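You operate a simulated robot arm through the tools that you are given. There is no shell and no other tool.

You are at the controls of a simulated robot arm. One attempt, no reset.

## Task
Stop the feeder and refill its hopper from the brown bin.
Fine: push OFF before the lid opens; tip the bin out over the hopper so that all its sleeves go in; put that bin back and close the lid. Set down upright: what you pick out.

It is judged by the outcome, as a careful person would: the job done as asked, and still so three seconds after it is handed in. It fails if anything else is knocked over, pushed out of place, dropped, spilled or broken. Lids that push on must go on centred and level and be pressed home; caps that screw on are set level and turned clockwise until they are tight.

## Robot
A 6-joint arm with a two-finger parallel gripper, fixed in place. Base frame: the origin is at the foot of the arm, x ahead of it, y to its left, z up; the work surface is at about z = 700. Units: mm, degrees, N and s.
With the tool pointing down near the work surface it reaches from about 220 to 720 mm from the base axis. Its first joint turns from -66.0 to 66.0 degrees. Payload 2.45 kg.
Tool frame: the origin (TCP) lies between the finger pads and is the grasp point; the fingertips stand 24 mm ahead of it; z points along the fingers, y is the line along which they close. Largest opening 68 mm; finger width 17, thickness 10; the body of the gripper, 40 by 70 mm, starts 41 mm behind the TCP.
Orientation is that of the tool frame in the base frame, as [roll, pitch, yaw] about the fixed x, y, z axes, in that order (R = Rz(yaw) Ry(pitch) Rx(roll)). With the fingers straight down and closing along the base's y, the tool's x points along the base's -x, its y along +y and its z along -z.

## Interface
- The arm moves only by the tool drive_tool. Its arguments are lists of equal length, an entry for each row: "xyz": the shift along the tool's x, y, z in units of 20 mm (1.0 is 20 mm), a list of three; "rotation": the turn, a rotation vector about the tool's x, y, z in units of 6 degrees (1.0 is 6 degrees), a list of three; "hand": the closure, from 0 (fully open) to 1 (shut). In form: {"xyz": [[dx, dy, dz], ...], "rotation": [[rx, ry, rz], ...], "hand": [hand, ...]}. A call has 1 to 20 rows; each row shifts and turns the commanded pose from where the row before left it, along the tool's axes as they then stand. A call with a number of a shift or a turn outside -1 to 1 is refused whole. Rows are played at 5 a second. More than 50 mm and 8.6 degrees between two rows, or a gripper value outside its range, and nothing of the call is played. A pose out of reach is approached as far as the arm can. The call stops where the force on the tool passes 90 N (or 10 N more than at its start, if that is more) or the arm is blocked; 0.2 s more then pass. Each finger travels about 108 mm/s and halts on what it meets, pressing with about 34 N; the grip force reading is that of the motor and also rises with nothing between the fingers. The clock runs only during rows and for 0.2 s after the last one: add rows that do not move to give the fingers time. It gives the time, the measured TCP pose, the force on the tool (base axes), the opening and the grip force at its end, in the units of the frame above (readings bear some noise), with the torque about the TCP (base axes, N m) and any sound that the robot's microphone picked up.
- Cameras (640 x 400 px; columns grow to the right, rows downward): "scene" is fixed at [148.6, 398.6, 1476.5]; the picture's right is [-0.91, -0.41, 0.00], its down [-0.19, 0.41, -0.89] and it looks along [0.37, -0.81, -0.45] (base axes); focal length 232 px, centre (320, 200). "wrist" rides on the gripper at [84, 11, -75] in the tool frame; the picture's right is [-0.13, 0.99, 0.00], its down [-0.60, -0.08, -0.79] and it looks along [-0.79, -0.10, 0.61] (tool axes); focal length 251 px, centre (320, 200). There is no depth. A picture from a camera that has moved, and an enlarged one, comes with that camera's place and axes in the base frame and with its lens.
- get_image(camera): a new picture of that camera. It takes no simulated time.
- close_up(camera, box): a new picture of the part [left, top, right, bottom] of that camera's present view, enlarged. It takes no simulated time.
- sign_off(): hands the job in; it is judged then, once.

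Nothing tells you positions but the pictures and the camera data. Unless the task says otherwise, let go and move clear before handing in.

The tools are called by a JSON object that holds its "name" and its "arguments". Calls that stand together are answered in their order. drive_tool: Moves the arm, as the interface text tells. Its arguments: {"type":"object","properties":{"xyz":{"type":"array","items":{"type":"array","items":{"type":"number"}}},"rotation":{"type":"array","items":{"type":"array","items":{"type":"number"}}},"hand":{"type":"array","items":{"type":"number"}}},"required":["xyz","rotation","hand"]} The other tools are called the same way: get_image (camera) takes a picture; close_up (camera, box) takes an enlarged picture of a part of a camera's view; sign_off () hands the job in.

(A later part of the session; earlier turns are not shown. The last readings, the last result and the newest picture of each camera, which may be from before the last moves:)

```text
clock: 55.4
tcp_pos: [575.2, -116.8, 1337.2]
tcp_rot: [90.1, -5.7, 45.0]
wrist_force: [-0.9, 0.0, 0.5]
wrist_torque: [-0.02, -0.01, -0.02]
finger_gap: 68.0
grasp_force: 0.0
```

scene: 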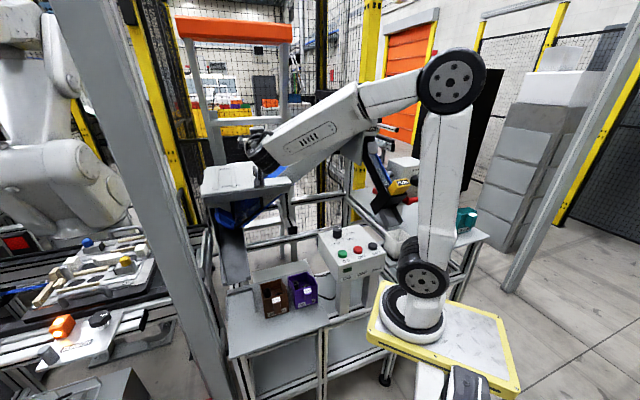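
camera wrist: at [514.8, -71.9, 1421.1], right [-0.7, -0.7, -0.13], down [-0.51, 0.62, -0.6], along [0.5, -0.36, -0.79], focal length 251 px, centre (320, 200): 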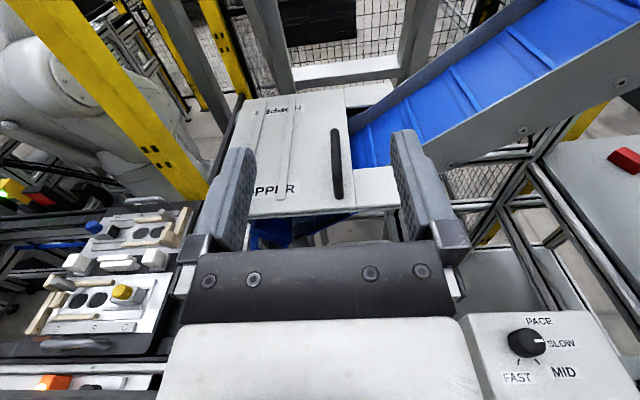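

84° is fine. I'll continue in single steps.

{"name": "drive_tool", "arguments": {"xyz": [[0, 0, 0], [0, 0, 0]], "rotation": [[0, 0, -1], [0, 0, -1]], "hand": [0, 0]}}

{"name": "drive_tool", "arguments": {"xyz": [[0, 0, 0]], "rotation": [[0, 0, -1]], "hand": [0]}}

{"name": "drive_tool", "arguments": {"xyz": [[0, 0, 0]], "rotation": [[0, 0, -1]], "hand": [0]}}

```text
clock: 56.0
tcp_pos: [574.8, -115.9, 1336.7]
tcp_rot: [90.2, 6.1, 45.1]
wrist_force: [-0.4, 0.5, 0.3]
wrist_torque: [0.02, -0.03, 0.01]
finger_gap: 68.0
grasp_force: 0.1
```

```text
clock: 56.4
tcp_pos: [575.2, -116.3, 1336.7]
tcp_rot: [90.3, 12.1, 45.0]
wrist_force: [0.1, -0.1, -0.6]
wrist_torque: [-0.01, 0.0, -0.02]
finger_gap: 68.3
grasp_force: 0.0
```

```text
clock: 56.8
tcp_pos: [575.3, -116.7, 1337.1]
tcp_rot: [90.2, 18.2, 45.0]
wrist_force: [-0.6, -0.3, -0.9]
wrist_torque: [-0.02, 0.03, 0.01]
finger_gap: 68.1
grasp_force: 0.0
```

The wrist can roll the full 108° needed. But a grey frame post stands near (680,135), close to where the forearm would be when the lid is open, so I'll roll back and turn to measure that post first.

{"name": "drive_tool", "arguments": {"xyz": [[0, 0, 0], [0, 0, 0], [0, 0, 0], [0, 0, 0], [0, 0, 0], [0, 0, 0], [0, 0, 0], [0, 0, 0], [0, 0, 0], [0, 0, 0], [0, 0, 0], [0, 0, 0], [0, 0, 0], [0, 0, 0], [0, 0, 0], [0, 0, 0], [0, 0, 0], [0, 0, 0]], "rotation": [[0, 0, 1], [0, 0, 1], [0, 0, 1], [0, 0, 1], [0, 0, 1], [0, 0, 1], [0, 0, 1], [0, 0, 1], [0, 0, 1], [0, 0, 1], [0, 0, 1], [0, 0, 1], [0, 0, 1], [0, 0, 1], [0, 0, 1], [0, 0, 1], [0, 0, 1], [0, 0, 1]], "hand": [0, 0, 0, 0, 0, 0, 0, 0, 0, 0, 0, 0, 0, 0, 0, 0, 0, 0]}}

{"name": "drive_tool", "arguments": {"xyz": [[0, 0, 0], [0, 0, 0], [0, 0, 0], [0, 0, 0]], "rotation": [[1, 0, 0], [1, 0, 0], [1, 0, 0], [1, 0, 0]], "hand": [0, 0, 0, 0]}}

{"name": "get_image", "arguments": {"camera": "wrist"}}

```text
clock: 60.6
tcp_pos: [575.0, -116.8, 1337.7]
tcp_rot: [-155.6, -89.8, -69.5]
wrist_force: [-1.0, -0.2, -0.1]
wrist_torque: [-0.03, 0.02, 0.0]
finger_gap: 68.0
grasp_force: 0.1
```

```text
clock: 61.6
tcp_pos: [575.5, -115.9, 1338.3]
tcp_rot: [-161.6, -89.7, -39.4]
wrist_force: [0.6, -0.2, -0.6]
wrist_torque: [0.01, 0.03, 0.02]
finger_gap: 68.1
grasp_force: 0.0
```

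```text
taken
camera wrist: at [501.6, -100.5, 1420.8], right [-0.35, -0.93, -0.13], down [-0.71, 0.36, -0.6], along [0.6, -0.12, -0.79], focal length 251 px, centre (320, 200)
```

wrist: 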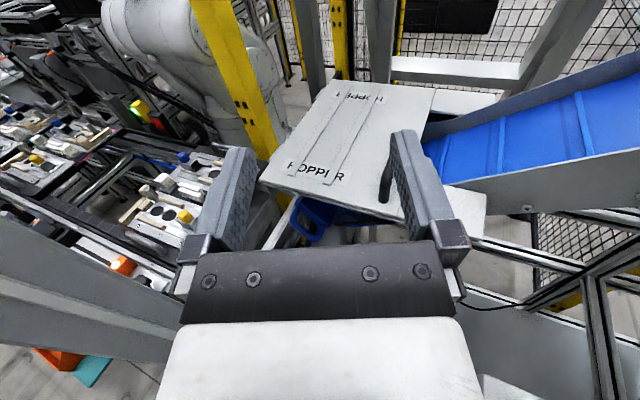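

The post is visible at the left edge. I'll turn further for a full view of it.

{"name": "drive_tool", "arguments": {"xyz": [[0, 0, 0], [0, 0, 0], [0, 0, 0], [0, 0, 0]], "rotation": [[1, 0, 0], [1, 0, 0], [1, 0, 0], [1, 0, 0]], "hand": [0, 0, 0, 0]}}

{"name": "get_image", "arguments": {"camera": "wrist"}}

{"name": "get_image", "arguments": {"camera": "scene"}}

```text
clock: 62.6
tcp_pos: [575.1, 43.5, 1378.0]
tcp_rot: [-169.9, -89.5, -8.3]
wrist_force: [-0.2, 0.1, 0.0]
wrist_torque: [0.0, -0.01, -0.02]
finger_gap: 68.0
grasp_force: 0.1
out of reach, approached as far as the arm can: row 1, 2, 3, 4
```

```text
taken
camera wrist: at [501.9, 30.5, 1461.1], right [0.03, -0.99, -0.13], down [-0.8, 0.05, -0.6], along [0.6, 0.12, -0.79], focal length 251 px, centre (320, 200)
```

wrist: 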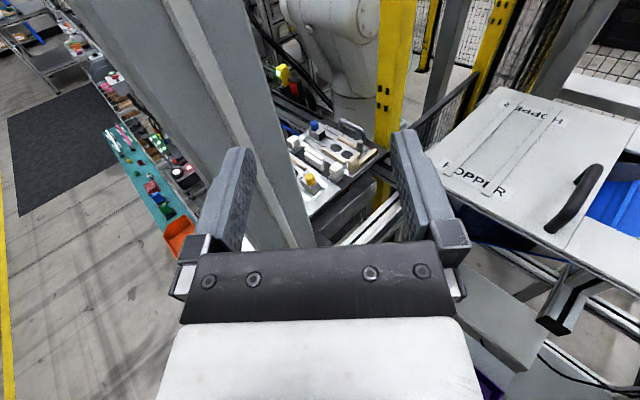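

```text
taken
```

scene: 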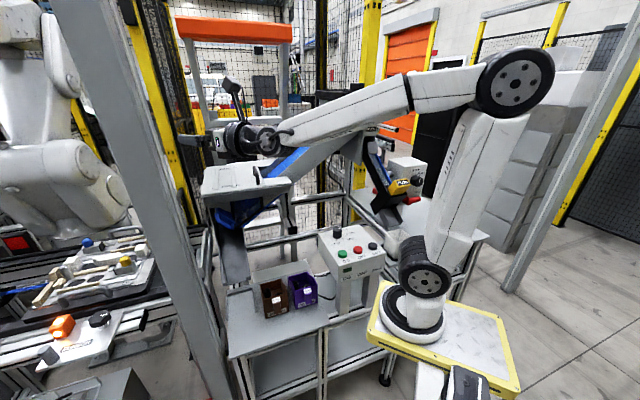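

The wrist drifted again but stays clear. This view shows the post well, so I'll zoom on it.

{"name": "close_up", "arguments": {"camera": "wrist", "box": [40, 0, 340, 250]}}

{"name": "close_up", "arguments": {"camera": "scene", "box": [40, 60, 300, 240]}}

```text
1.60 times, centred on (190, 125) of wrist
camera zoom: at [501.9, 30.5, 1461.1], right [0.03, -0.99, -0.13], down [-0.8, 0.05, -0.6], along [0.6, 0.12, -0.79], focal length 402 px, centre (528, 320)
```

zoom: 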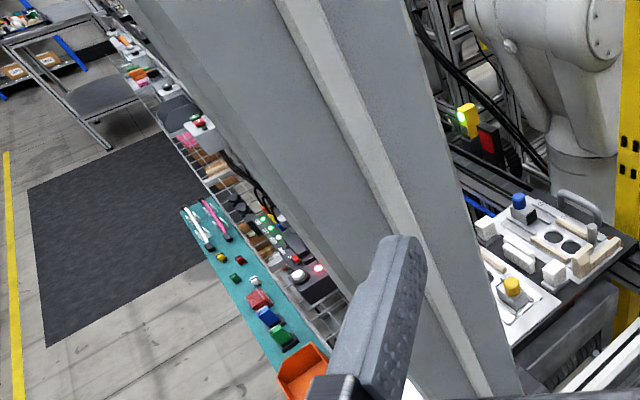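

```text
2.22 times, centred on (170, 150) of scene
camera zoom: at [148.6, 398.6, 1476.5], right [-0.91, -0.41, 0.0], down [-0.19, 0.41, -0.89], along [0.37, -0.81, -0.45], focal length 516 px, centre (653, 311)
```

zoom: 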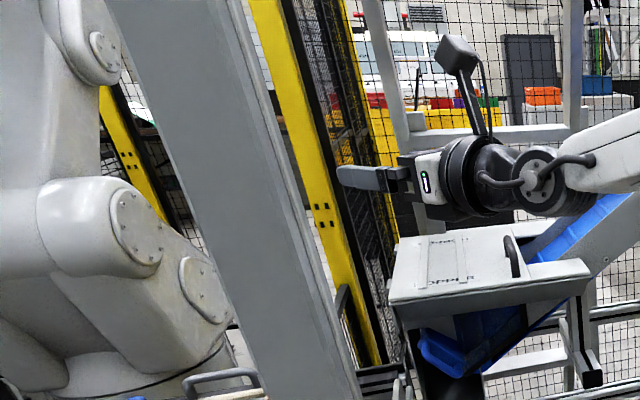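

The post's near corner is at about (680,88), too close for opening the lid with a horizontal tool. I'll instead hold the lid handle from above with a steep tool and let the bar turn between the pads; first I go back the way I came.

{"name": "drive_tool", "arguments": {"xyz": [[-0.25, 1, 0], [-0.25, 1, 0], [-0.25, 1, 0], [-0.25, 1, 0], [-0.25, 1, 0], [-0.25, 1, 0], [-0.25, 1, 0], [-0.25, 1, 0]], "rotation": [[-0.5, 0, 0], [-0.5, 0, 0], [-0.5, 0, 0], [-0.5, 0, 0], [-0.5, 0, 0], [-0.5, 0, 0], [-0.5, 0, 0], [-0.5, 0, 0]], "hand": [0, 0, 0, 0, 0, 0, 0, 0]}}

{"name": "drive_tool", "arguments": {"xyz": [[0, 0, 0], [0, 0, 0], [0, 0, 0], [0, 0, 0]], "rotation": [[-1, 0, 0], [-1, 0, 0], [-1, 0, 0], [-1, 0, 0]], "hand": [0, 0, 0, 0]}}

{"name": "get_image", "arguments": {"camera": "scene"}}

```text
clock: 64.4
tcp_pos: [555.3, -109.8, 1337.5]
tcp_rot: [-173.7, -89.8, -27.3]
wrist_force: [0.0, 0.0, 0.1]
wrist_torque: [-0.04, 0.01, 0.0]
finger_gap: 68.2
grasp_force: 0.0
out of reach, approached as far as the arm can: row 1
```

```text
clock: 65.4
tcp_pos: [553.6, -111.9, 1338.2]
tcp_rot: [167.1, -89.8, -32.2]
wrist_force: [0.0, 0.0, 0.2]
wrist_torque: [-0.01, -0.01, -0.01]
finger_gap: 68.0
grasp_force: 0.1
```

```text
taken
```

scene: 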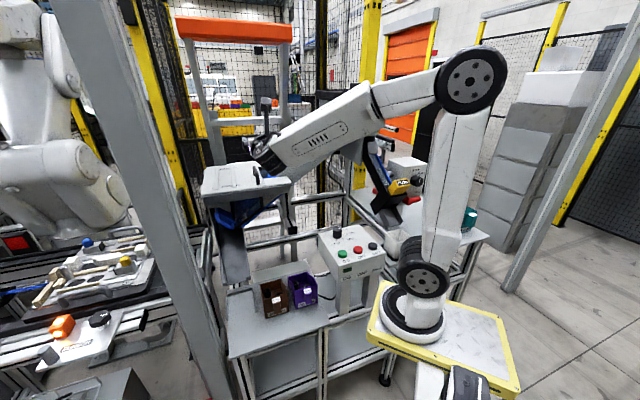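

Pointing at the hopper again. I'll roll back to camera-below and tilt to 60° below horizontal.

{"name": "drive_tool", "arguments": {"xyz": [[0, 0, 0], [0, 0, 0], [0, 0, 0], [0, 0, 0], [0, 0, 0], [0, 0, 0], [0, 0, 0], [0, 0, 0], [0, 0, 0], [0, 0, 0], [0, 0, 0], [0, 0, 0], [0, 0, 0], [0, 0, 0], [0, 0, 0], [0, 0, 0], [0, 0, 0], [0, 0, 0], [0, 0, 0], [0, 0, 0]], "rotation": [[0, 0, 1], [0, 0, 1], [0, 0, 1], [0, 0, 1], [0, 0, 1], [0, 0, 1], [0, 0, 1], [0, 0, 1], [0, 0, 1], [0, 0, 1], [0, 0, 1], [0, 0, 1], [0, 0, 1], [0, 0, 1], [0, 0, 1], [0, 0, 1], [0, 0, 1], [0, 0, 1], [0, 0, 1], [0, 0, 1]], "hand": [0, 0, 0, 0, 0, 0, 0, 0, 0, 0, 0, 0, 0, 0, 0, 0, 0, 0, 0, 0]}}

{"name": "drive_tool", "arguments": {"xyz": [[0, 0, 0], [0, 0, 0], [0, 0, 0], [0, 0, 0], [0, 0, 0], [0, 0, 0], [0, 0, 0], [0, 0, 0], [0, 0, 0], [0, 0, 0], [0, 0, 0], [0, 0, 0], [0, 0, 0], [0, 0, 0], [0, 0, 0], [0, 0, 0], [0, 0, 0], [0, 0, 0], [0, 0, 0], [0, 0, 0]], "rotation": [[0, 0, 1], [0, 0, 1], [0, 0, 1], [0, 0, 1], [0, 0, 1], [0, 0, 1], [0, 0, 1], [0, 0, 1], [0, 0, 1], [0, 0, 1], [0, 1, 0], [0, 1, 0], [0, 1, 0], [0, 1, 0], [0, 1, 0], [0, 1, 0], [0, 1, 0], [0, 1, 0], [0, 1, 0], [0, 1, 0]], "hand": [0, 0, 0, 0, 0, 0, 0, 0, 0, 0, 0, 0, 0, 0, 0, 0, 0, 0, 0, 0]}}

{"name": "get_image", "arguments": {"camera": "wrist"}}

```text
clock: 69.6
tcp_pos: [553.8, -110.2, 1338.2]
tcp_rot: [-90.1, 30.0, -135.1]
wrist_force: [0.2, 0.6, 0.0]
wrist_torque: [0.0, 0.0, -0.03]
finger_gap: 68.3
grasp_force: 0.0
```

```text
clock: 73.8
tcp_pos: [554.9, -110.3, 1338.2]
tcp_rot: [-179.9, 29.8, 135.0]
wrist_force: [-1.1, -0.2, 0.1]
wrist_torque: [-0.04, -0.03, 0.01]
finger_gap: 68.1
grasp_force: 0.0
```

```text
taken
camera wrist: at [483.8, -26.3, 1360.9], right [0.78, 0.62, 0.06], down [0.04, -0.15, 0.99], along [0.62, -0.77, -0.14], focal length 251 px, centre (320, 200)
```

wrist: 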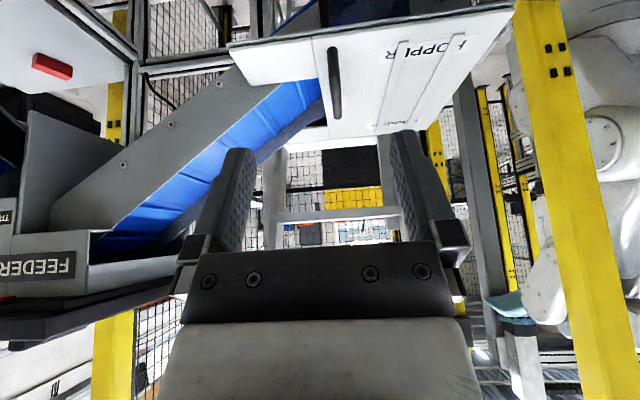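

Everything is in place for a steep grip. First I'll test in free air whether the arm can reach the lid's open position.

{"name": "drive_tool", "arguments": {"xyz": [[-0.63, 0.985, 0.332], [-0.63, 0.985, 0.332], [-0.63, 0.985, 0.332], [-0.63, 0.985, 0.332], [-0.63, 0.985, 0.332], [-0.63, 0.985, 0.332], [-0.63, 0.985, 0.332], [-0.63, 0.985, 0.332], [-0.63, 0.985, 0.332]], "rotation": [[0, 0, 0], [0, 0, 0], [0, 0, 0], [0, 0, 0], [0, 0, 0], [0, 0, 0], [0, 0, 0], [0, 0, 0], [0, 0, 0]], "hand": [0, 0, 0, 0, 0, 0, 0, 0, 0]}}

{"name": "drive_tool", "arguments": {"xyz": [[-0.63, 0.985, 0.332], [-0.63, 0.985, 0.332]], "rotation": [[0, 0, 0], [0, 0, 0]], "hand": [0, 0]}}

{"name": "drive_tool", "arguments": {"xyz": [[-0.63, 0.985, 0.332], [-0.63, 0.985, 0.332]], "rotation": [[0, 0, 0], [0, 0, 0]], "hand": [0, 0]}}

{"name": "get_image", "arguments": {"camera": "scene"}}

{"name": "get_image", "arguments": {"camera": "wrist"}}

```text
clock: 75.8
tcp_pos: [743.6, -80.4, 1338.4]
tcp_rot: [180.0, 29.8, 135.1]
wrist_force: [0.0, 0.5, 0.2]
wrist_torque: [-0.02, 0.03, -0.03]
finger_gap: 68.0
grasp_force: 0.0
out of reach, approached as far as the arm can: row 8, 9
```

```text
clock: 76.4
tcp_pos: [755.9, -68.4, 1320.2]
tcp_rot: [179.9, 29.9, 135.0]
wrist_force: [0.9, 0.3, -0.1]
wrist_torque: [-0.01, -0.01, 0.0]
finger_gap: 67.9
grasp_force: 0.1
out of reach, approached as far as the arm can: row 1, 2
```

```text
clock: 77.0
tcp_pos: [765.3, -58.6, 1301.1]
tcp_rot: [180.0, 29.9, 135.1]
wrist_force: [0.1, 1.1, 0.1]
wrist_torque: [0.03, 0.02, -0.01]
finger_gap: 68.0
grasp_force: 0.1
out of reach, approached as far as the arm can: row 1, 2
```

```text
taken
```

scene: 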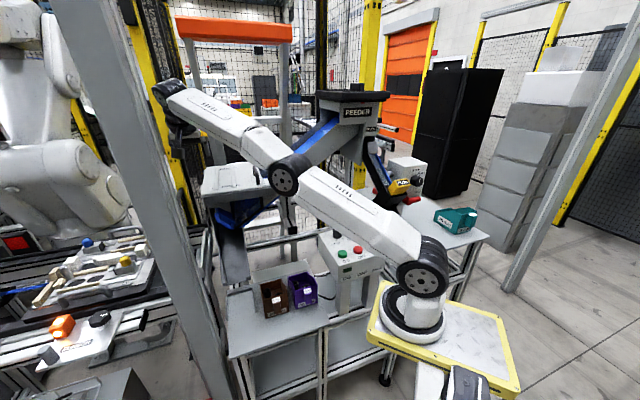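

```text
taken
camera wrist: at [695.3, 26.7, 1323.4], right [0.78, 0.62, 0.06], down [0.04, -0.15, 0.99], along [0.62, -0.77, -0.14], focal length 251 px, centre (320, 200)
```

wrist: 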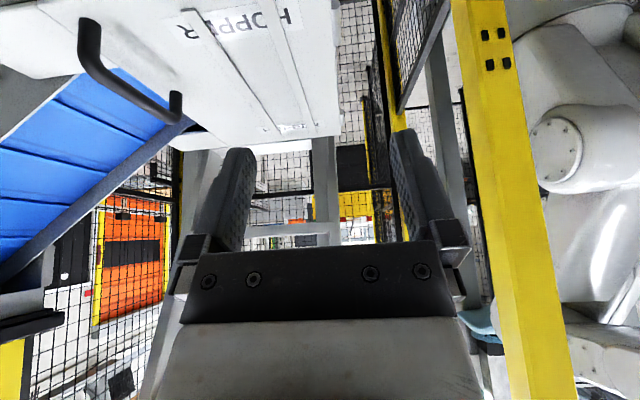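

At this stretch the steep pose can't reach the lid's open position, so I'll plan the lid with a near-horizontal tool, turned slightly at the end. From here I can see the hinge side, so I'll zoom to place the hinge axis.

{"name": "close_up", "arguments": {"camera": "wrist", "box": [60, 0, 380, 200]}}

{"name": "close_up", "arguments": {"camera": "scene", "box": [195, 150, 300, 220]}}

```text
2.00 times, centred on (220, 100) of wrist
camera zoom: at [695.3, 26.7, 1323.4], right [0.78, 0.62, 0.06], down [0.04, -0.15, 0.99], along [0.62, -0.77, -0.14], focal length 503 px, centre (520, 400)
```

zoom: 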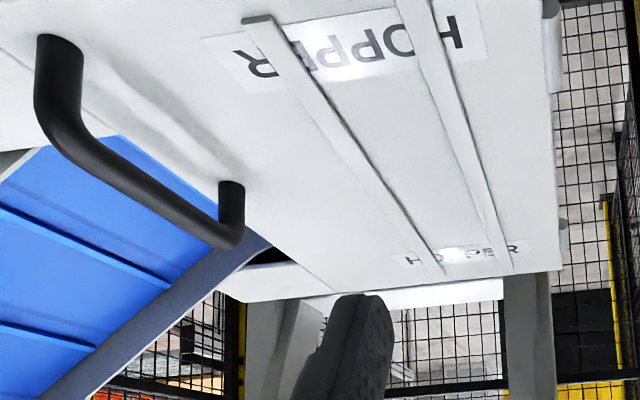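

```text
5.71 times, centred on (248, 185) of scene
camera zoom: at [148.6, 398.6, 1476.5], right [-0.91, -0.41, 0.0], down [-0.19, 0.41, -0.89], along [0.37, -0.81, -0.45], focal length 1326 px, centre (734, 286)
```

zoom: 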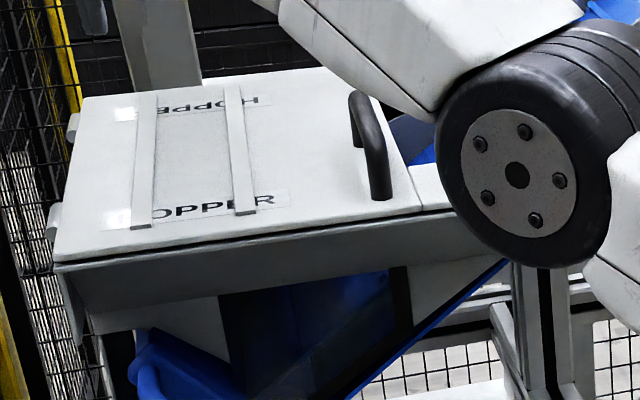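

Hinge axis is about at e1=515, z≈1139, and the bar centre at e1=321, z≈1177, e2 from 630 to 728. I'll retreat in front of the hopper and tilt to horizontal, camera below.

{"name": "drive_tool", "arguments": {"xyz": [[0.447, -0.994, -0.258], [0.447, -0.994, -0.258], [0.447, -0.994, -0.258], [0.447, -0.994, -0.258], [0.447, -0.994, -0.258], [0.447, -0.994, -0.258], [0.447, -0.994, -0.258], [0.447, -0.994, -0.258], [0.447, -0.994, -0.258], [0, 0, 0], [0, 0, 0], [0, 0, 0], [0, 0, 0], [0, 0, 0], [0, 0, 0], [0, 0, 0], [0, 0, 0], [0, 0, 0], [0, 0, 0]], "rotation": [[0, 0, 0], [0, 0, 0], [0, 0, 0], [0, 0, 0], [0, 0, 0], [0, 0, 0], [0, 0, 0], [0, 0, 0], [0, 0, 0], [0, -1, 0], [0, -1, 0], [0, -1, 0], [0, -1, 0], [0, -1, 0], [0, -1, 0], [0, -1, 0], [0, -1, 0], [0, -1, 0], [0, -1, 0]], "hand": [0, 0, 0, 0, 0, 0, 0, 0, 0, 0, 0, 0, 0, 0, 0, 0, 0, 0, 0]}}

{"name": "get_image", "arguments": {"camera": "scene"}}

```text
clock: 81.0
tcp_pos: [573.1, -119.7, 1302.6]
tcp_rot: [-178.2, 89.8, 136.8]
wrist_force: [-1.0, 0.7, -0.2]
wrist_torque: [0.05, -0.01, 0.0]
finger_gap: 67.9
grasp_force: 0.0
```

```text
taken
```

scene: 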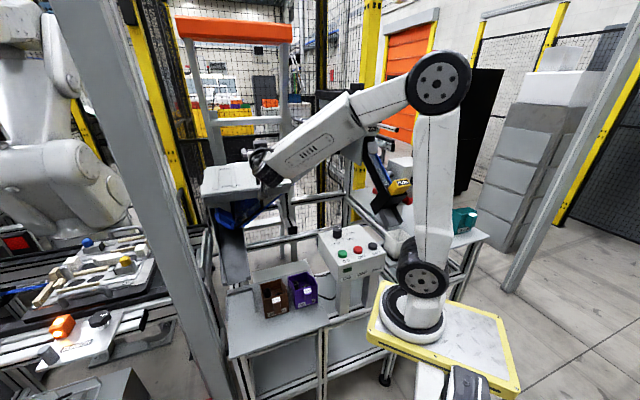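

Tool aligned at e1=321. I'll lower to handle height in front of the hopper.

{"name": "drive_tool", "arguments": {"xyz": [[0.897, 0.02, 0.43], [0.897, 0, 0.43], [0.897, 0, 0.43], [0.897, 0, 0.43], [0.897, 0, 0.43], [0.897, 0, 0.43], [0.897, 0, 0.43]], "rotation": [[0, 0, 0], [0, 0, 0], [0, 0, 0], [0, 0, 0], [0, 0, 0], [0, 0, 0], [0, 0, 0]], "hand": [0, 0, 0, 0, 0, 0, 0]}}

{"name": "close_up", "arguments": {"camera": "scene", "box": [195, 130, 315, 220]}}

{"name": "get_image", "arguments": {"camera": "wrist"}}

```text
clock: 82.6
tcp_pos: [615.3, -161.0, 1177.6]
tcp_rot: [167.8, 89.7, 122.9]
wrist_force: [0.1, -0.2, -0.5]
wrist_torque: [0.02, 0.02, 0.02]
finger_gap: 68.0
grasp_force: 0.0
```

```text
4.44 times, centred on (255, 175) of scene
camera zoom: at [148.6, 398.6, 1476.5], right [-0.91, -0.41, 0.0], down [-0.19, 0.41, -0.89], along [0.37, -0.81, -0.45], focal length 1031 px, centre (609, 311)
```

zoom: 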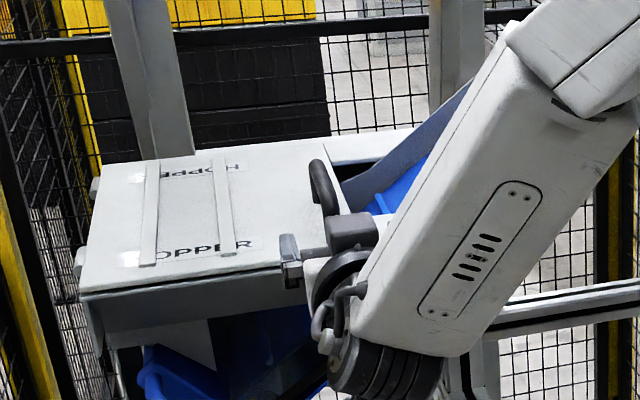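

```text
taken
camera wrist: at [569.7, -100.9, 1092.2], right [0.7, 0.7, 0.13], down [-0.62, 0.5, 0.61], along [0.36, -0.51, 0.78], focal length 251 px, centre (320, 200)
```

wrist: 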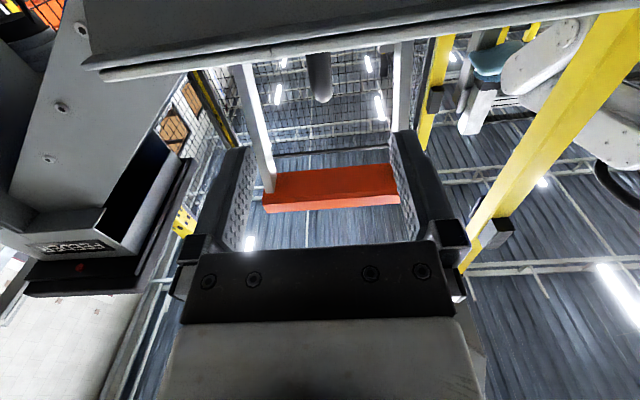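

The handle is centred between the fingers, at the right height. I'll advance about 87 mm so the fingers straddle the handle's front end, and check before closing.

{"name": "drive_tool", "arguments": {"xyz": [[0, 0, 0.9], [0, 0, 0.9], [0, 0, 0.9], [0, 0, 0.9], [0, 0, 0.75]], "rotation": [[0, 0, 0], [0, 0, 0], [0, 0, 0], [0, 0, 0], [0, 0, 0]], "hand": [0, 0, 0, 0, 0]}}

{"name": "close_up", "arguments": {"camera": "scene", "box": [195, 130, 315, 220]}}

{"name": "get_image", "arguments": {"camera": "wrist"}}

```text
clock: 83.8
tcp_pos: [678.8, -224.2, 1178.0]
tcp_rot: [-173.1, 89.8, 141.8]
wrist_force: [-1.0, 1.0, 1.5]
wrist_torque: [-0.02, -0.02, -0.04]
finger_gap: 68.2
grasp_force: 0.1
```

```text
4.44 times, centred on (255, 175) of scene
camera zoom: at [148.5, 398.6, 1476.5], right [-0.91, -0.41, 0.0], down [-0.19, 0.41, -0.89], along [0.37, -0.81, -0.45], focal length 1031 px, centre (609, 311)
```

zoom: 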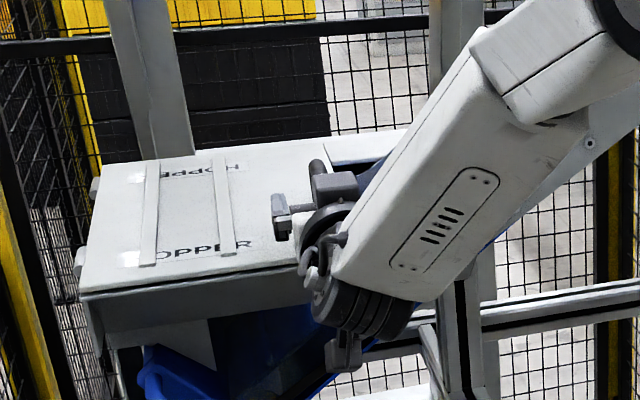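

```text
taken
camera wrist: at [632.0, -164.4, 1092.8], right [0.7, 0.7, 0.13], down [-0.61, 0.5, 0.61], along [0.36, -0.5, 0.78], focal length 251 px, centre (320, 200)
```

wrist: 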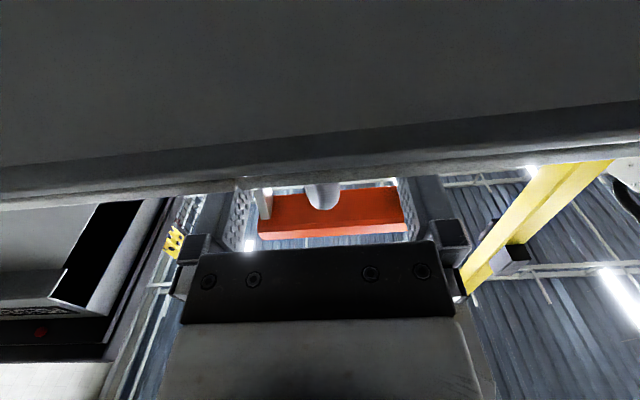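

Handle sits centred between the open fingers. Closing on it.

{"name": "drive_tool", "arguments": {"xyz": [[0, 0, 0], [0, 0, 0], [0, 0, 0], [0, 0, 0], [0, 0, 0]], "rotation": [[0, 0, 0], [0, 0, 0], [0, 0, 0], [0, 0, 0], [0, 0, 0]], "hand": [0.6, 1, 1, 1, 1]}}

{"name": "get_image", "arguments": {"camera": "wrist"}}

```text
clock: 85.0
tcp_pos: [678.5, -224.3, 1177.0]
tcp_rot: [-167.4, 89.8, 147.6]
wrist_force: [18.7, 4.6, -0.8]
wrist_torque: [0.39, 0.15, -0.29]
finger_gap: 13.9
grasp_force: 33.3
```

```text
taken
camera wrist: at [632.9, -163.3, 1092.7], right [0.7, 0.7, 0.13], down [-0.62, 0.5, 0.61], along [0.36, -0.5, 0.78], focal length 251 px, centre (320, 200)
```

wrist: 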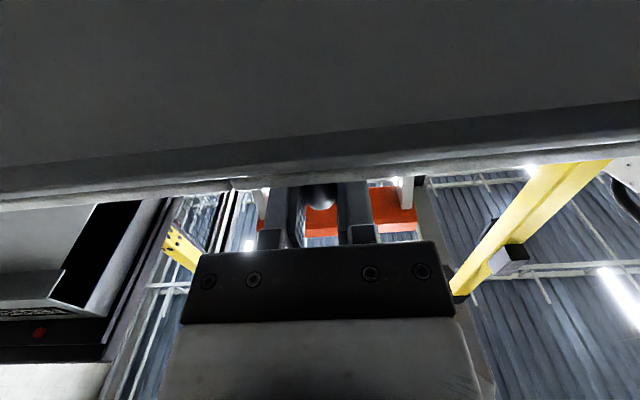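

Gripped on the bar (13.9 mm). I'll start the lid along its arc around the hinge in small steps and watch the force.

{"name": "drive_tool", "arguments": {"xyz": [[-0.505, 0.113, 0], [-0.505, 0.113, 0], [-0.505, 0.113, 0]], "rotation": [[0, 0, -0.5], [0, 0, -0.5], [0, 0, -0.5]], "hand": [1, 1, 1]}}

{"name": "close_up", "arguments": {"camera": "scene", "box": [195, 130, 315, 220]}}

```text
clock: 85.8
tcp_pos: [684.1, -218.1, 1204.3]
tcp_rot: [-92.7, 80.9, -137.8]
wrist_force: [8.5, 6.2, -9.6]
wrist_torque: [0.87, 0.43, -0.62]
finger_gap: 14.2
grasp_force: 33.5
```

```text
4.44 times, centred on (255, 175) of scene
camera zoom: at [149.0, 398.8, 1476.4], right [-0.91, -0.41, 0.0], down [-0.19, 0.41, -0.89], along [0.37, -0.81, -0.45], focal length 1031 px, centre (609, 311)
```

zoom: 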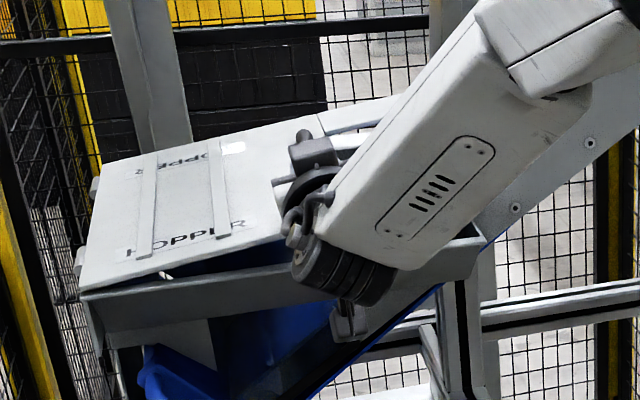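

The lid is opening with only about 10 N. Continuing the arc.

{"name": "drive_tool", "arguments": {"xyz": [[-0.505, 0.113, 0], [-0.505, 0.113, 0], [-0.505, 0.113, 0], [-0.505, 0.113, 0], [-0.505, 0.113, 0], [-0.505, 0.113, 0], [-0.505, 0.113, 0]], "rotation": [[0, 0, -0.5], [0, 0, -0.5], [0, 0, -0.5], [0, 0, -0.5], [0, 0, -0.5], [0, 0, -0.5], [0, 0, -0.5]], "hand": [1, 1, 1, 1, 1, 1, 1]}}

{"name": "get_image", "arguments": {"camera": "scene"}}

```text
clock: 87.4
tcp_pos: [708.8, -192.7, 1270.3]
tcp_rot: [-90.3, 59.9, -135.2]
wrist_force: [-12.4, 2.9, -5.1]
wrist_torque: [-0.06, 0.31, -0.06]
finger_gap: 13.8
grasp_force: 34.2
```

```text
taken
```

scene: 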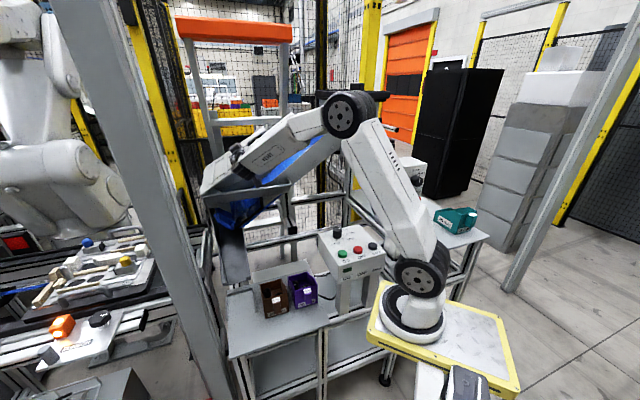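

30° open with low forces. Continuing to about 60°.

{"name": "drive_tool", "arguments": {"xyz": [[-0.505, 0.113, 0], [-0.505, 0.113, 0], [-0.505, 0.113, 0], [-0.505, 0.113, 0], [-0.505, 0.113, 0]], "rotation": [[0, 0, -0.5], [0, 0, -0.5], [0, 0, -0.5], [0, 0, -0.5], [0, 0, -0.5]], "hand": [1, 1, 1, 1, 1]}}

{"name": "drive_tool", "arguments": {"xyz": [[-0.505, 0.113, 0], [-0.505, 0.113, 0], [-0.505, 0.113, 0], [-0.505, 0.113, 0], [-0.505, 0.113, 0]], "rotation": [[0, 0, -0.5], [0, 0, -0.5], [0, 0, -0.5], [0, 0, -0.5], [0, 0, -0.5]], "hand": [1, 1, 1, 1, 1]}}

{"name": "get_image", "arguments": {"camera": "scene"}}

{"name": "get_image", "arguments": {"camera": "wrist"}}

```text
clock: 88.6
tcp_pos: [737.6, -166.0, 1303.8]
tcp_rot: [-90.0, 45.1, -135.2]
wrist_force: [-7.5, -12.5, 8.9]
wrist_torque: [0.01, 0.48, 0.37]
finger_gap: 14.1
grasp_force: 34.4
```

```text
clock: 89.8
tcp_pos: [768.1, -133.6, 1326.9]
tcp_rot: [-90.0, 30.0, -135.2]
wrist_force: [0.3, -18.0, 19.5]
wrist_torque: [0.17, 0.43, 0.31]
finger_gap: 14.0
grasp_force: 33.3
```

```text
taken
```

scene: 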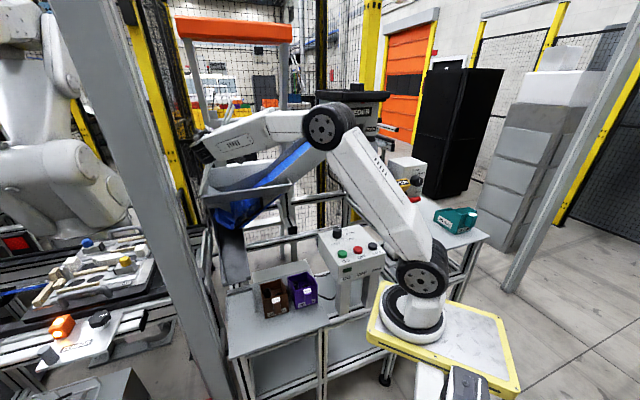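

```text
taken
camera wrist: at [667.7, -128.6, 1275.4], right [0.43, 0.43, -0.79], down [-0.22, 0.9, 0.37], along [0.88, 0.01, 0.48], focal length 251 px, centre (320, 200)
```

wrist: 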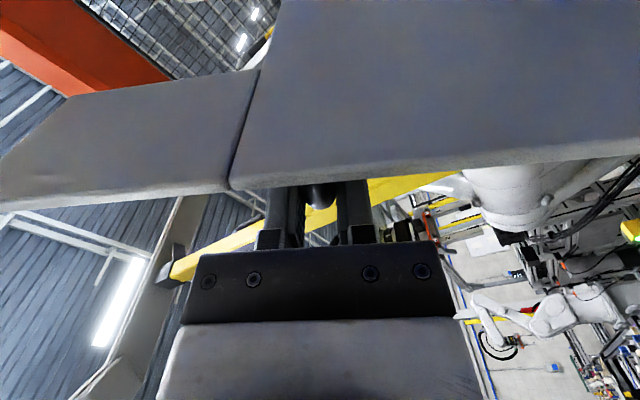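

The lid is at 60°, and the side strip turns out to be part of it. Force shows a slight outward pull, so I'll relax the radius a little while continuing.

{"name": "drive_tool", "arguments": {"xyz": [[-0.505, 0.05, 0], [-0.505, 0.06, 0], [-0.505, 0.07, 0], [-0.505, 0.08, 0]], "rotation": [[0, 0, -0.5], [0, 0, -0.5], [0, 0, -0.5], [0, 0, -0.5]], "hand": [1, 1, 1, 1]}}

{"name": "get_image", "arguments": {"camera": "wrist"}}

{"name": "close_up", "arguments": {"camera": "scene", "box": [140, 70, 340, 220]}}

```text
clock: 90.8
tcp_pos: [797.4, -105.1, 1337.6]
tcp_rot: [-90.2, 17.9, -135.1]
wrist_force: [6.4, -13.8, 9.8]
wrist_torque: [0.04, 0.0, -0.68]
finger_gap: 14.0
grasp_force: 33.9
```

```text
taken
camera wrist: at [689.0, -107.0, 1300.7], right [0.3, 0.31, -0.9], down [-0.17, 0.95, 0.26], along [0.94, 0.07, 0.34], focal length 251 px, centre (320, 200)
```

wrist: 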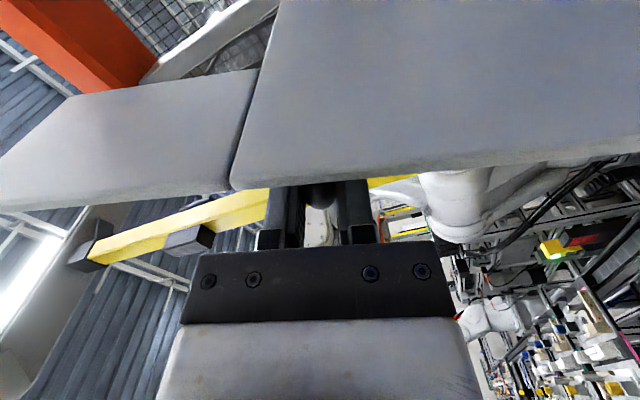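

```text
2.67 times, centred on (240, 145) of scene
camera zoom: at [148.6, 398.1, 1476.6], right [-0.91, -0.41, 0.0], down [-0.19, 0.41, -0.89], along [0.37, -0.81, -0.45], focal length 619 px, centre (533, 347)
```

zoom: 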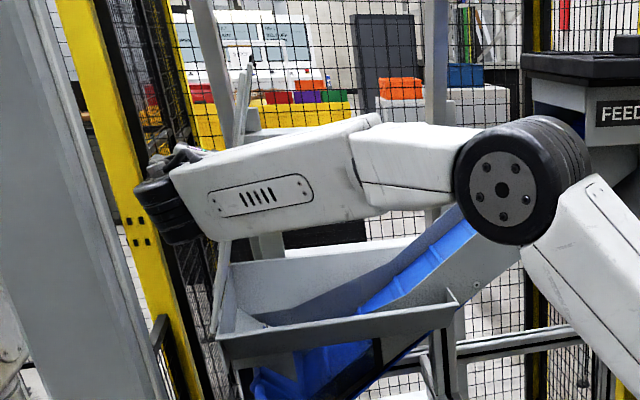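

The lid is at 72°, seen edge-on, and the hopper is open underneath. I'll continue to 90° while turning the tool slightly around the handle to keep the forearm clear of the post.

{"name": "drive_tool", "arguments": {"xyz": [[-0.505, 0.07, 0], [-0.504, 0.07, 0.026], [-0.502, 0.07, 0.053]], "rotation": [[0, -0.5, -0.5], [-0.026, -0.5, -0.499], [-0.052, -0.5, -0.497]], "hand": [1, 1, 1]}}

{"name": "drive_tool", "arguments": {"xyz": [[-0.499, 0.07, 0.079], [-0.494, 0.07, 0.105], [-0.488, 0.07, 0.131]], "rotation": [[-0.078, -0.5, -0.494], [-0.104, -0.5, -0.489], [-0.13, -0.5, -0.483]], "hand": [1, 1, 1]}}

{"name": "close_up", "arguments": {"camera": "scene", "box": [140, 70, 340, 220]}}

{"name": "get_image", "arguments": {"camera": "wrist"}}

```text
clock: 91.6
tcp_pos: [818.6, -82.8, 1339.3]
tcp_rot: [-88.8, 8.7, -125.9]
wrist_force: [-4.4, -3.5, -8.5]
wrist_torque: [-0.07, 0.39, -1.05]
finger_gap: 14.1
grasp_force: 34.3
```

```text
clock: 92.4
tcp_pos: [841.0, -60.3, 1335.7]
tcp_rot: [-90.2, -0.4, -117.0]
wrist_force: [-13.1, -0.7, -21.9]
wrist_torque: [-0.14, 0.35, -1.02]
finger_gap: 14.4
grasp_force: 34.0
```

```text
2.67 times, centred on (240, 145) of scene
camera zoom: at [148.7, 398.6, 1476.5], right [-0.91, -0.41, 0.0], down [-0.19, 0.41, -0.89], along [0.37, -0.81, -0.45], focal length 619 px, centre (533, 347)
```

zoom: 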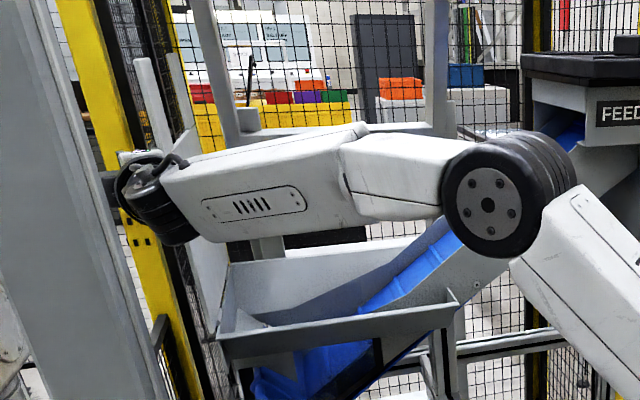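

```text
taken
camera wrist: at [735.7, -102.6, 1324.6], right [0.05, 0.11, -0.99], down [-0.43, 0.9, 0.08], along [0.9, 0.42, 0.09], focal length 251 px, centre (320, 200)
```

wrist: 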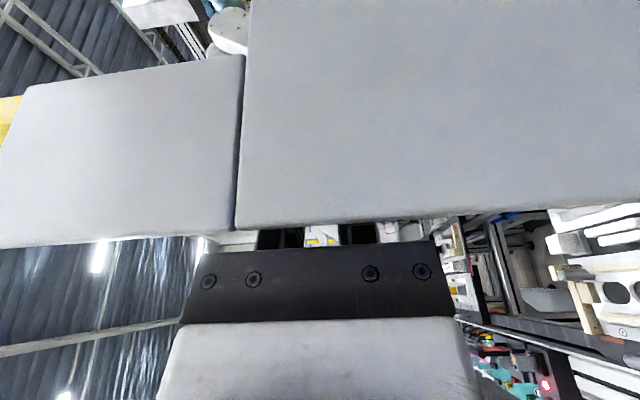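

At 90° now. The force has reversed inward, so I'll pull the radius in slightly while pushing past vertical in small steps.

{"name": "drive_tool", "arguments": {"xyz": [[-0.48, 0.22, 0.156], [-0.48, 0.2, 0.156]], "rotation": [[-0.155, 0, -0.476], [-0.155, 0, -0.476]], "hand": [1, 1]}}

{"name": "close_up", "arguments": {"camera": "scene", "box": [140, 70, 340, 220]}}

```text
clock: 93.0
tcp_pos: [854.4, -49.0, 1331.2]
tcp_rot: [-91.9, -5.9, -116.9]
wrist_force: [-11.7, -1.2, -16.1]
wrist_torque: [0.27, 0.75, 0.91]
finger_gap: 14.0
grasp_force: 33.9
```

```text
2.67 times, centred on (240, 145) of scene
camera zoom: at [148.5, 398.5, 1476.5], right [-0.91, -0.41, 0.0], down [-0.19, 0.41, -0.89], along [0.37, -0.81, -0.45], focal length 619 px, centre (533, 347)
```

zoom: 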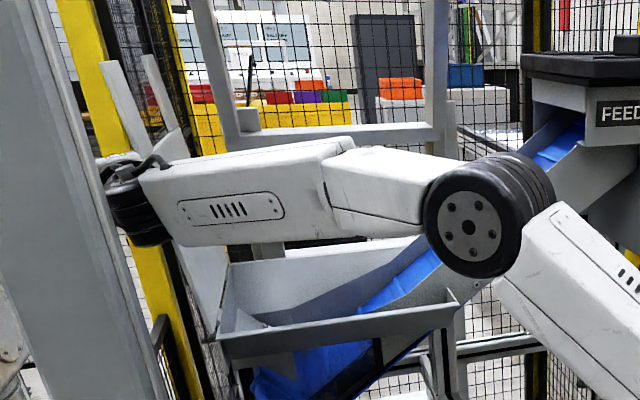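

96° now. I'll go on a few degrees until the lid settles against a stop or is safely past vertical.

{"name": "drive_tool", "arguments": {"xyz": [[-0.48, 0.17, 0.156], [-0.48, 0.15, 0.156]], "rotation": [[-0.155, 0, -0.476], [-0.155, 0, -0.476]], "hand": [1, 1]}}

{"name": "get_image", "arguments": {"camera": "wrist"}}

```text
clock: 93.6
tcp_pos: [866.6, -38.0, 1326.2]
tcp_rot: [-93.2, -11.4, -117.4]
wrist_force: [-34.3, -11.7, -5.3]
wrist_torque: [0.08, -0.56, -0.06]
finger_gap: 14.3
grasp_force: 33.9
```

```text
taken
camera wrist: at [760.1, -79.2, 1335.5], right [-0.08, -0.04, -1.0], down [-0.42, 0.91, 0.0], along [0.91, 0.41, -0.09], focal length 251 px, centre (320, 200)
```

wrist: 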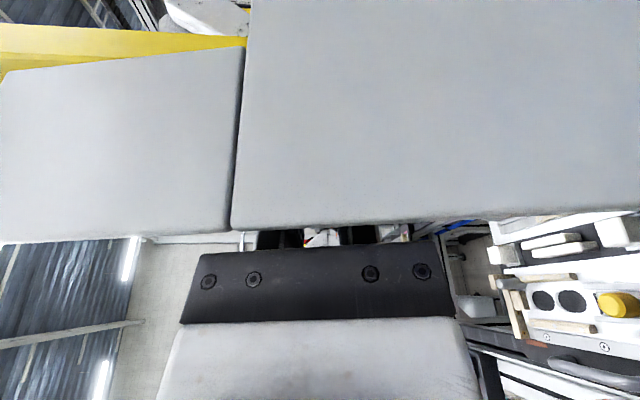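

The push-back of about 33 N shows the lid has reached its stop at about 101°. I'll ease off a little, open the fingers and look.

{"name": "drive_tool", "arguments": {"xyz": [[0.2, -0.05, -0.065], [0, 0, 0], [0, 0, 0], [0, 0, 0], [0, 0, 0], [0, 0, 0]], "rotation": [[0.065, 0, 0.198], [0, 0, 0], [0, 0, 0], [0, 0, 0], [0, 0, 0], [0, 0, 0]], "hand": [1, 0.9, 0.8, 0.6, 0.3, 0]}}

{"name": "get_image", "arguments": {"camera": "wrist"}}

{"name": "close_up", "arguments": {"camera": "scene", "box": [140, 70, 340, 220]}}

```text
clock: 95.0
tcp_pos: [864.7, -36.6, 1324.5]
tcp_rot: [-93.2, -10.3, -116.9]
wrist_force: [-0.6, 0.1, 0.0]
wrist_torque: [-0.02, -0.01, 0.01]
finger_gap: 67.8
grasp_force: 0.1
```

```text
taken
camera wrist: at [759.6, -78.1, 1331.5], right [-0.07, -0.02, -1.0], down [-0.43, 0.91, 0.01], along [0.9, 0.42, -0.07], focal length 251 px, centre (320, 200)
```

wrist: 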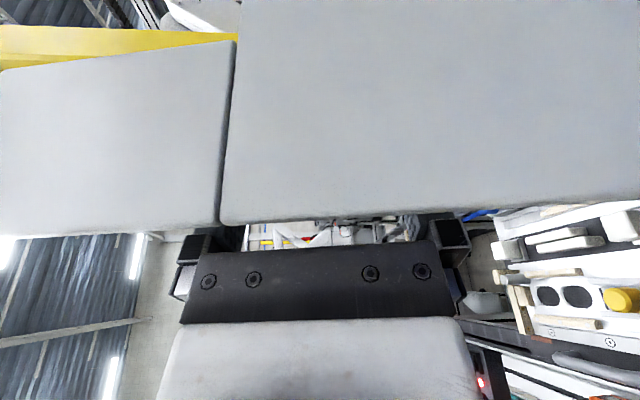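

```text
2.67 times, centred on (240, 145) of scene
camera zoom: at [148.6, 398.6, 1476.5], right [-0.91, -0.41, 0.0], down [-0.19, 0.41, -0.89], along [0.37, -0.81, -0.45], focal length 619 px, centre (533, 347)
```

zoom: 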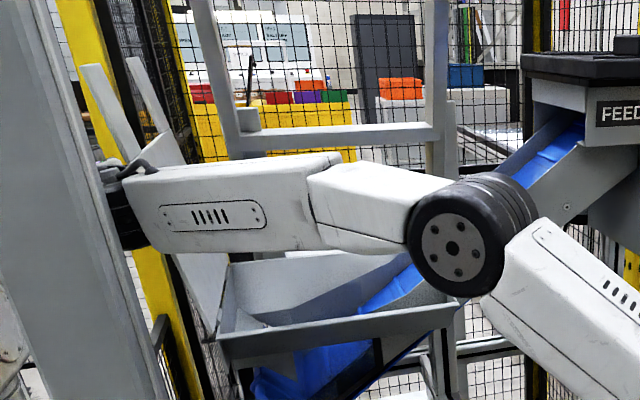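

The lid stays open by itself. I'll back the fingers off the handle, turning the tool gradually toward the robot's own direction so the wrist keeps away from the post.

{"name": "drive_tool", "arguments": {"xyz": [[0, 0, -0.6], [0, 0, -0.6], [0, 0, -0.6], [0, 0, -0.6], [0, 0, -0.6], [0, 0, -0.6]], "rotation": [[0, 0, 0], [0, -0.5, 0], [0, -0.5, 0], [0, -0.4, 0], [0, -0.4, 0], [0, 0, 0]], "hand": [0, 0, 0, 0, 0, 0]}}

{"name": "get_image", "arguments": {"camera": "wrist"}}

{"name": "close_up", "arguments": {"camera": "scene", "box": [140, 70, 340, 220]}}

```text
clock: 96.4
tcp_pos: [798.2, -9.2, 1327.5]
tcp_rot: [-95.0, -9.5, -105.9]
wrist_force: [0.6, -0.4, -0.3]
wrist_torque: [0.0, -0.01, 0.01]
finger_gap: 67.9
grasp_force: 0.2
```

```text
taken
camera wrist: at [702.1, -68.4, 1337.9], right [-0.09, -0.01, -1.0], down [-0.58, 0.81, 0.05], along [0.81, 0.59, -0.08], focal length 251 px, centre (320, 200)
```

wrist: 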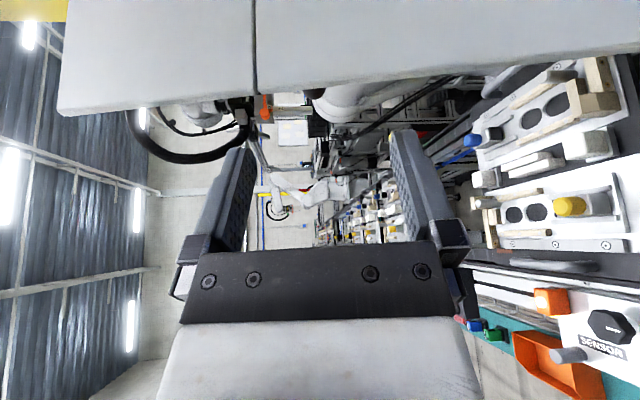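

```text
2.67 times, centred on (240, 145) of scene
camera zoom: at [148.6, 398.6, 1476.5], right [-0.91, -0.41, 0.0], down [-0.19, 0.41, -0.89], along [0.37, -0.81, -0.45], focal length 619 px, centre (533, 347)
```

zoom: 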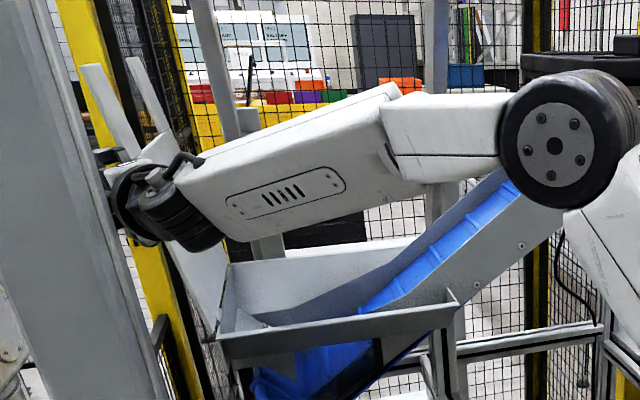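

The lid stands open and the fingers are clear. I'll back away into free space, then rotate to point at the bin side with the camera on top and 20° downward tilt.

{"name": "drive_tool", "arguments": {"xyz": [[0.638, 0.175, -0.78], [0.638, 0.175, -0.78], [0.638, 0.175, -0.78], [0.638, 0.175, -0.78], [0.638, 0.175, -0.78], [0.638, 0.175, -0.78], [0.638, 0.175, -0.78], [0.638, 0.175, -0.78], [0.638, 0.175, -0.78], [0.638, 0.175, -0.78]], "rotation": [[0, 0, 0], [0, 0, 0], [0, 0, 0], [0, 0, 0], [0, 0, 0], [0, 0, 0], [0, 0, 0], [0, 0, 0], [0, 0, 0], [0, 0, 0]], "hand": [0, 0, 0, 0, 0, 0, 0, 0, 0, 0]}}

{"name": "drive_tool", "arguments": {"xyz": [[0, 0, 0], [0, 0, 0], [0, 0, 0], [0, 0, 0], [0, 0, 0], [0, 0, 0], [0, 0, 0]], "rotation": [[-0.391, 0.084, -0.86], [-0.391, 0.084, -0.86], [-0.391, 0.084, -0.86], [-0.391, 0.084, -0.86], [-0.391, 0.084, -0.86], [-0.391, 0.084, -0.86], [-0.391, 0.084, -0.86]], "hand": [0, 0, 0, 0, 0, 0, 0]}}

{"name": "get_image", "arguments": {"camera": "scene"}}

```text
clock: 98.6
tcp_pos: [611.4, -89.7, 1329.6]
tcp_rot: [-95.0, -9.6, -105.9]
wrist_force: [0.1, -0.7, 1.1]
wrist_torque: [0.0, 0.0, 0.0]
finger_gap: 67.9
grasp_force: 0.1
```

```text
clock: 100.2
tcp_pos: [611.1, -92.0, 1328.9]
tcp_rot: [-115.2, -45.3, -99.2]
wrist_force: [1.1, 0.7, -0.1]
wrist_torque: [-0.02, 0.0, 0.01]
finger_gap: 67.9
grasp_force: 0.2
```

```text
taken
```

scene: 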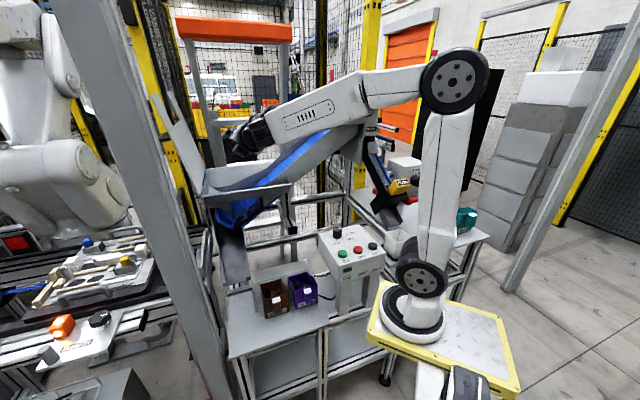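

The lid stays open. I'll finish the rotation, then look at the hopper from here.

{"name": "drive_tool", "arguments": {"xyz": [[0, 0, 0], [0, 0, 0], [0, 0, 0], [0, 0, 0], [0, 0, 0], [0, 0, 0], [0, 0, 0]], "rotation": [[-0.391, 0.084, -0.86], [-0.391, 0.084, -0.86], [-0.391, 0.084, -0.86], [-0.391, 0.084, -0.86], [-0.391, 0.084, -0.86], [-0.391, 0.084, -0.86], [-0.391, 0.084, -0.86]], "hand": [0, 0, 0, 0, 0, 0, 0]}}

{"name": "get_image", "arguments": {"camera": "wrist"}}

{"name": "close_up", "arguments": {"camera": "scene", "box": [140, 70, 340, 220]}}

```text
clock: 101.8
tcp_pos: [609.9, -90.5, 1330.9]
tcp_rot: [179.4, -70.0, -44.4]
wrist_force: [0.8, -0.4, -0.6]
wrist_torque: [0.02, -0.03, 0.0]
finger_gap: 67.8
grasp_force: 0.1
```

```text
taken
camera wrist: at [573.5, -69.0, 1434.1], right [-0.73, -0.67, -0.12], down [-0.62, 0.73, -0.3], along [0.28, -0.14, -0.95], focal length 251 px, centre (320, 200)
```

wrist: 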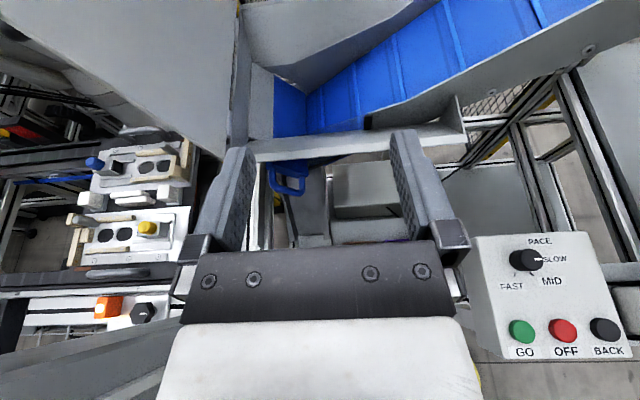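

```text
2.67 times, centred on (240, 145) of scene
camera zoom: at [148.6, 398.6, 1476.5], right [-0.91, -0.41, 0.0], down [-0.19, 0.41, -0.89], along [0.37, -0.81, -0.45], focal length 619 px, centre (533, 347)
```

zoom: 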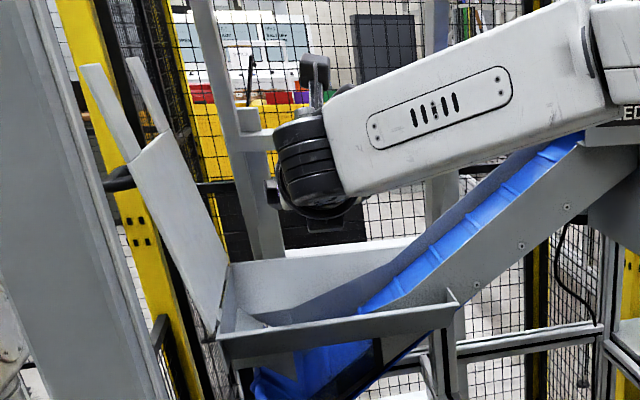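

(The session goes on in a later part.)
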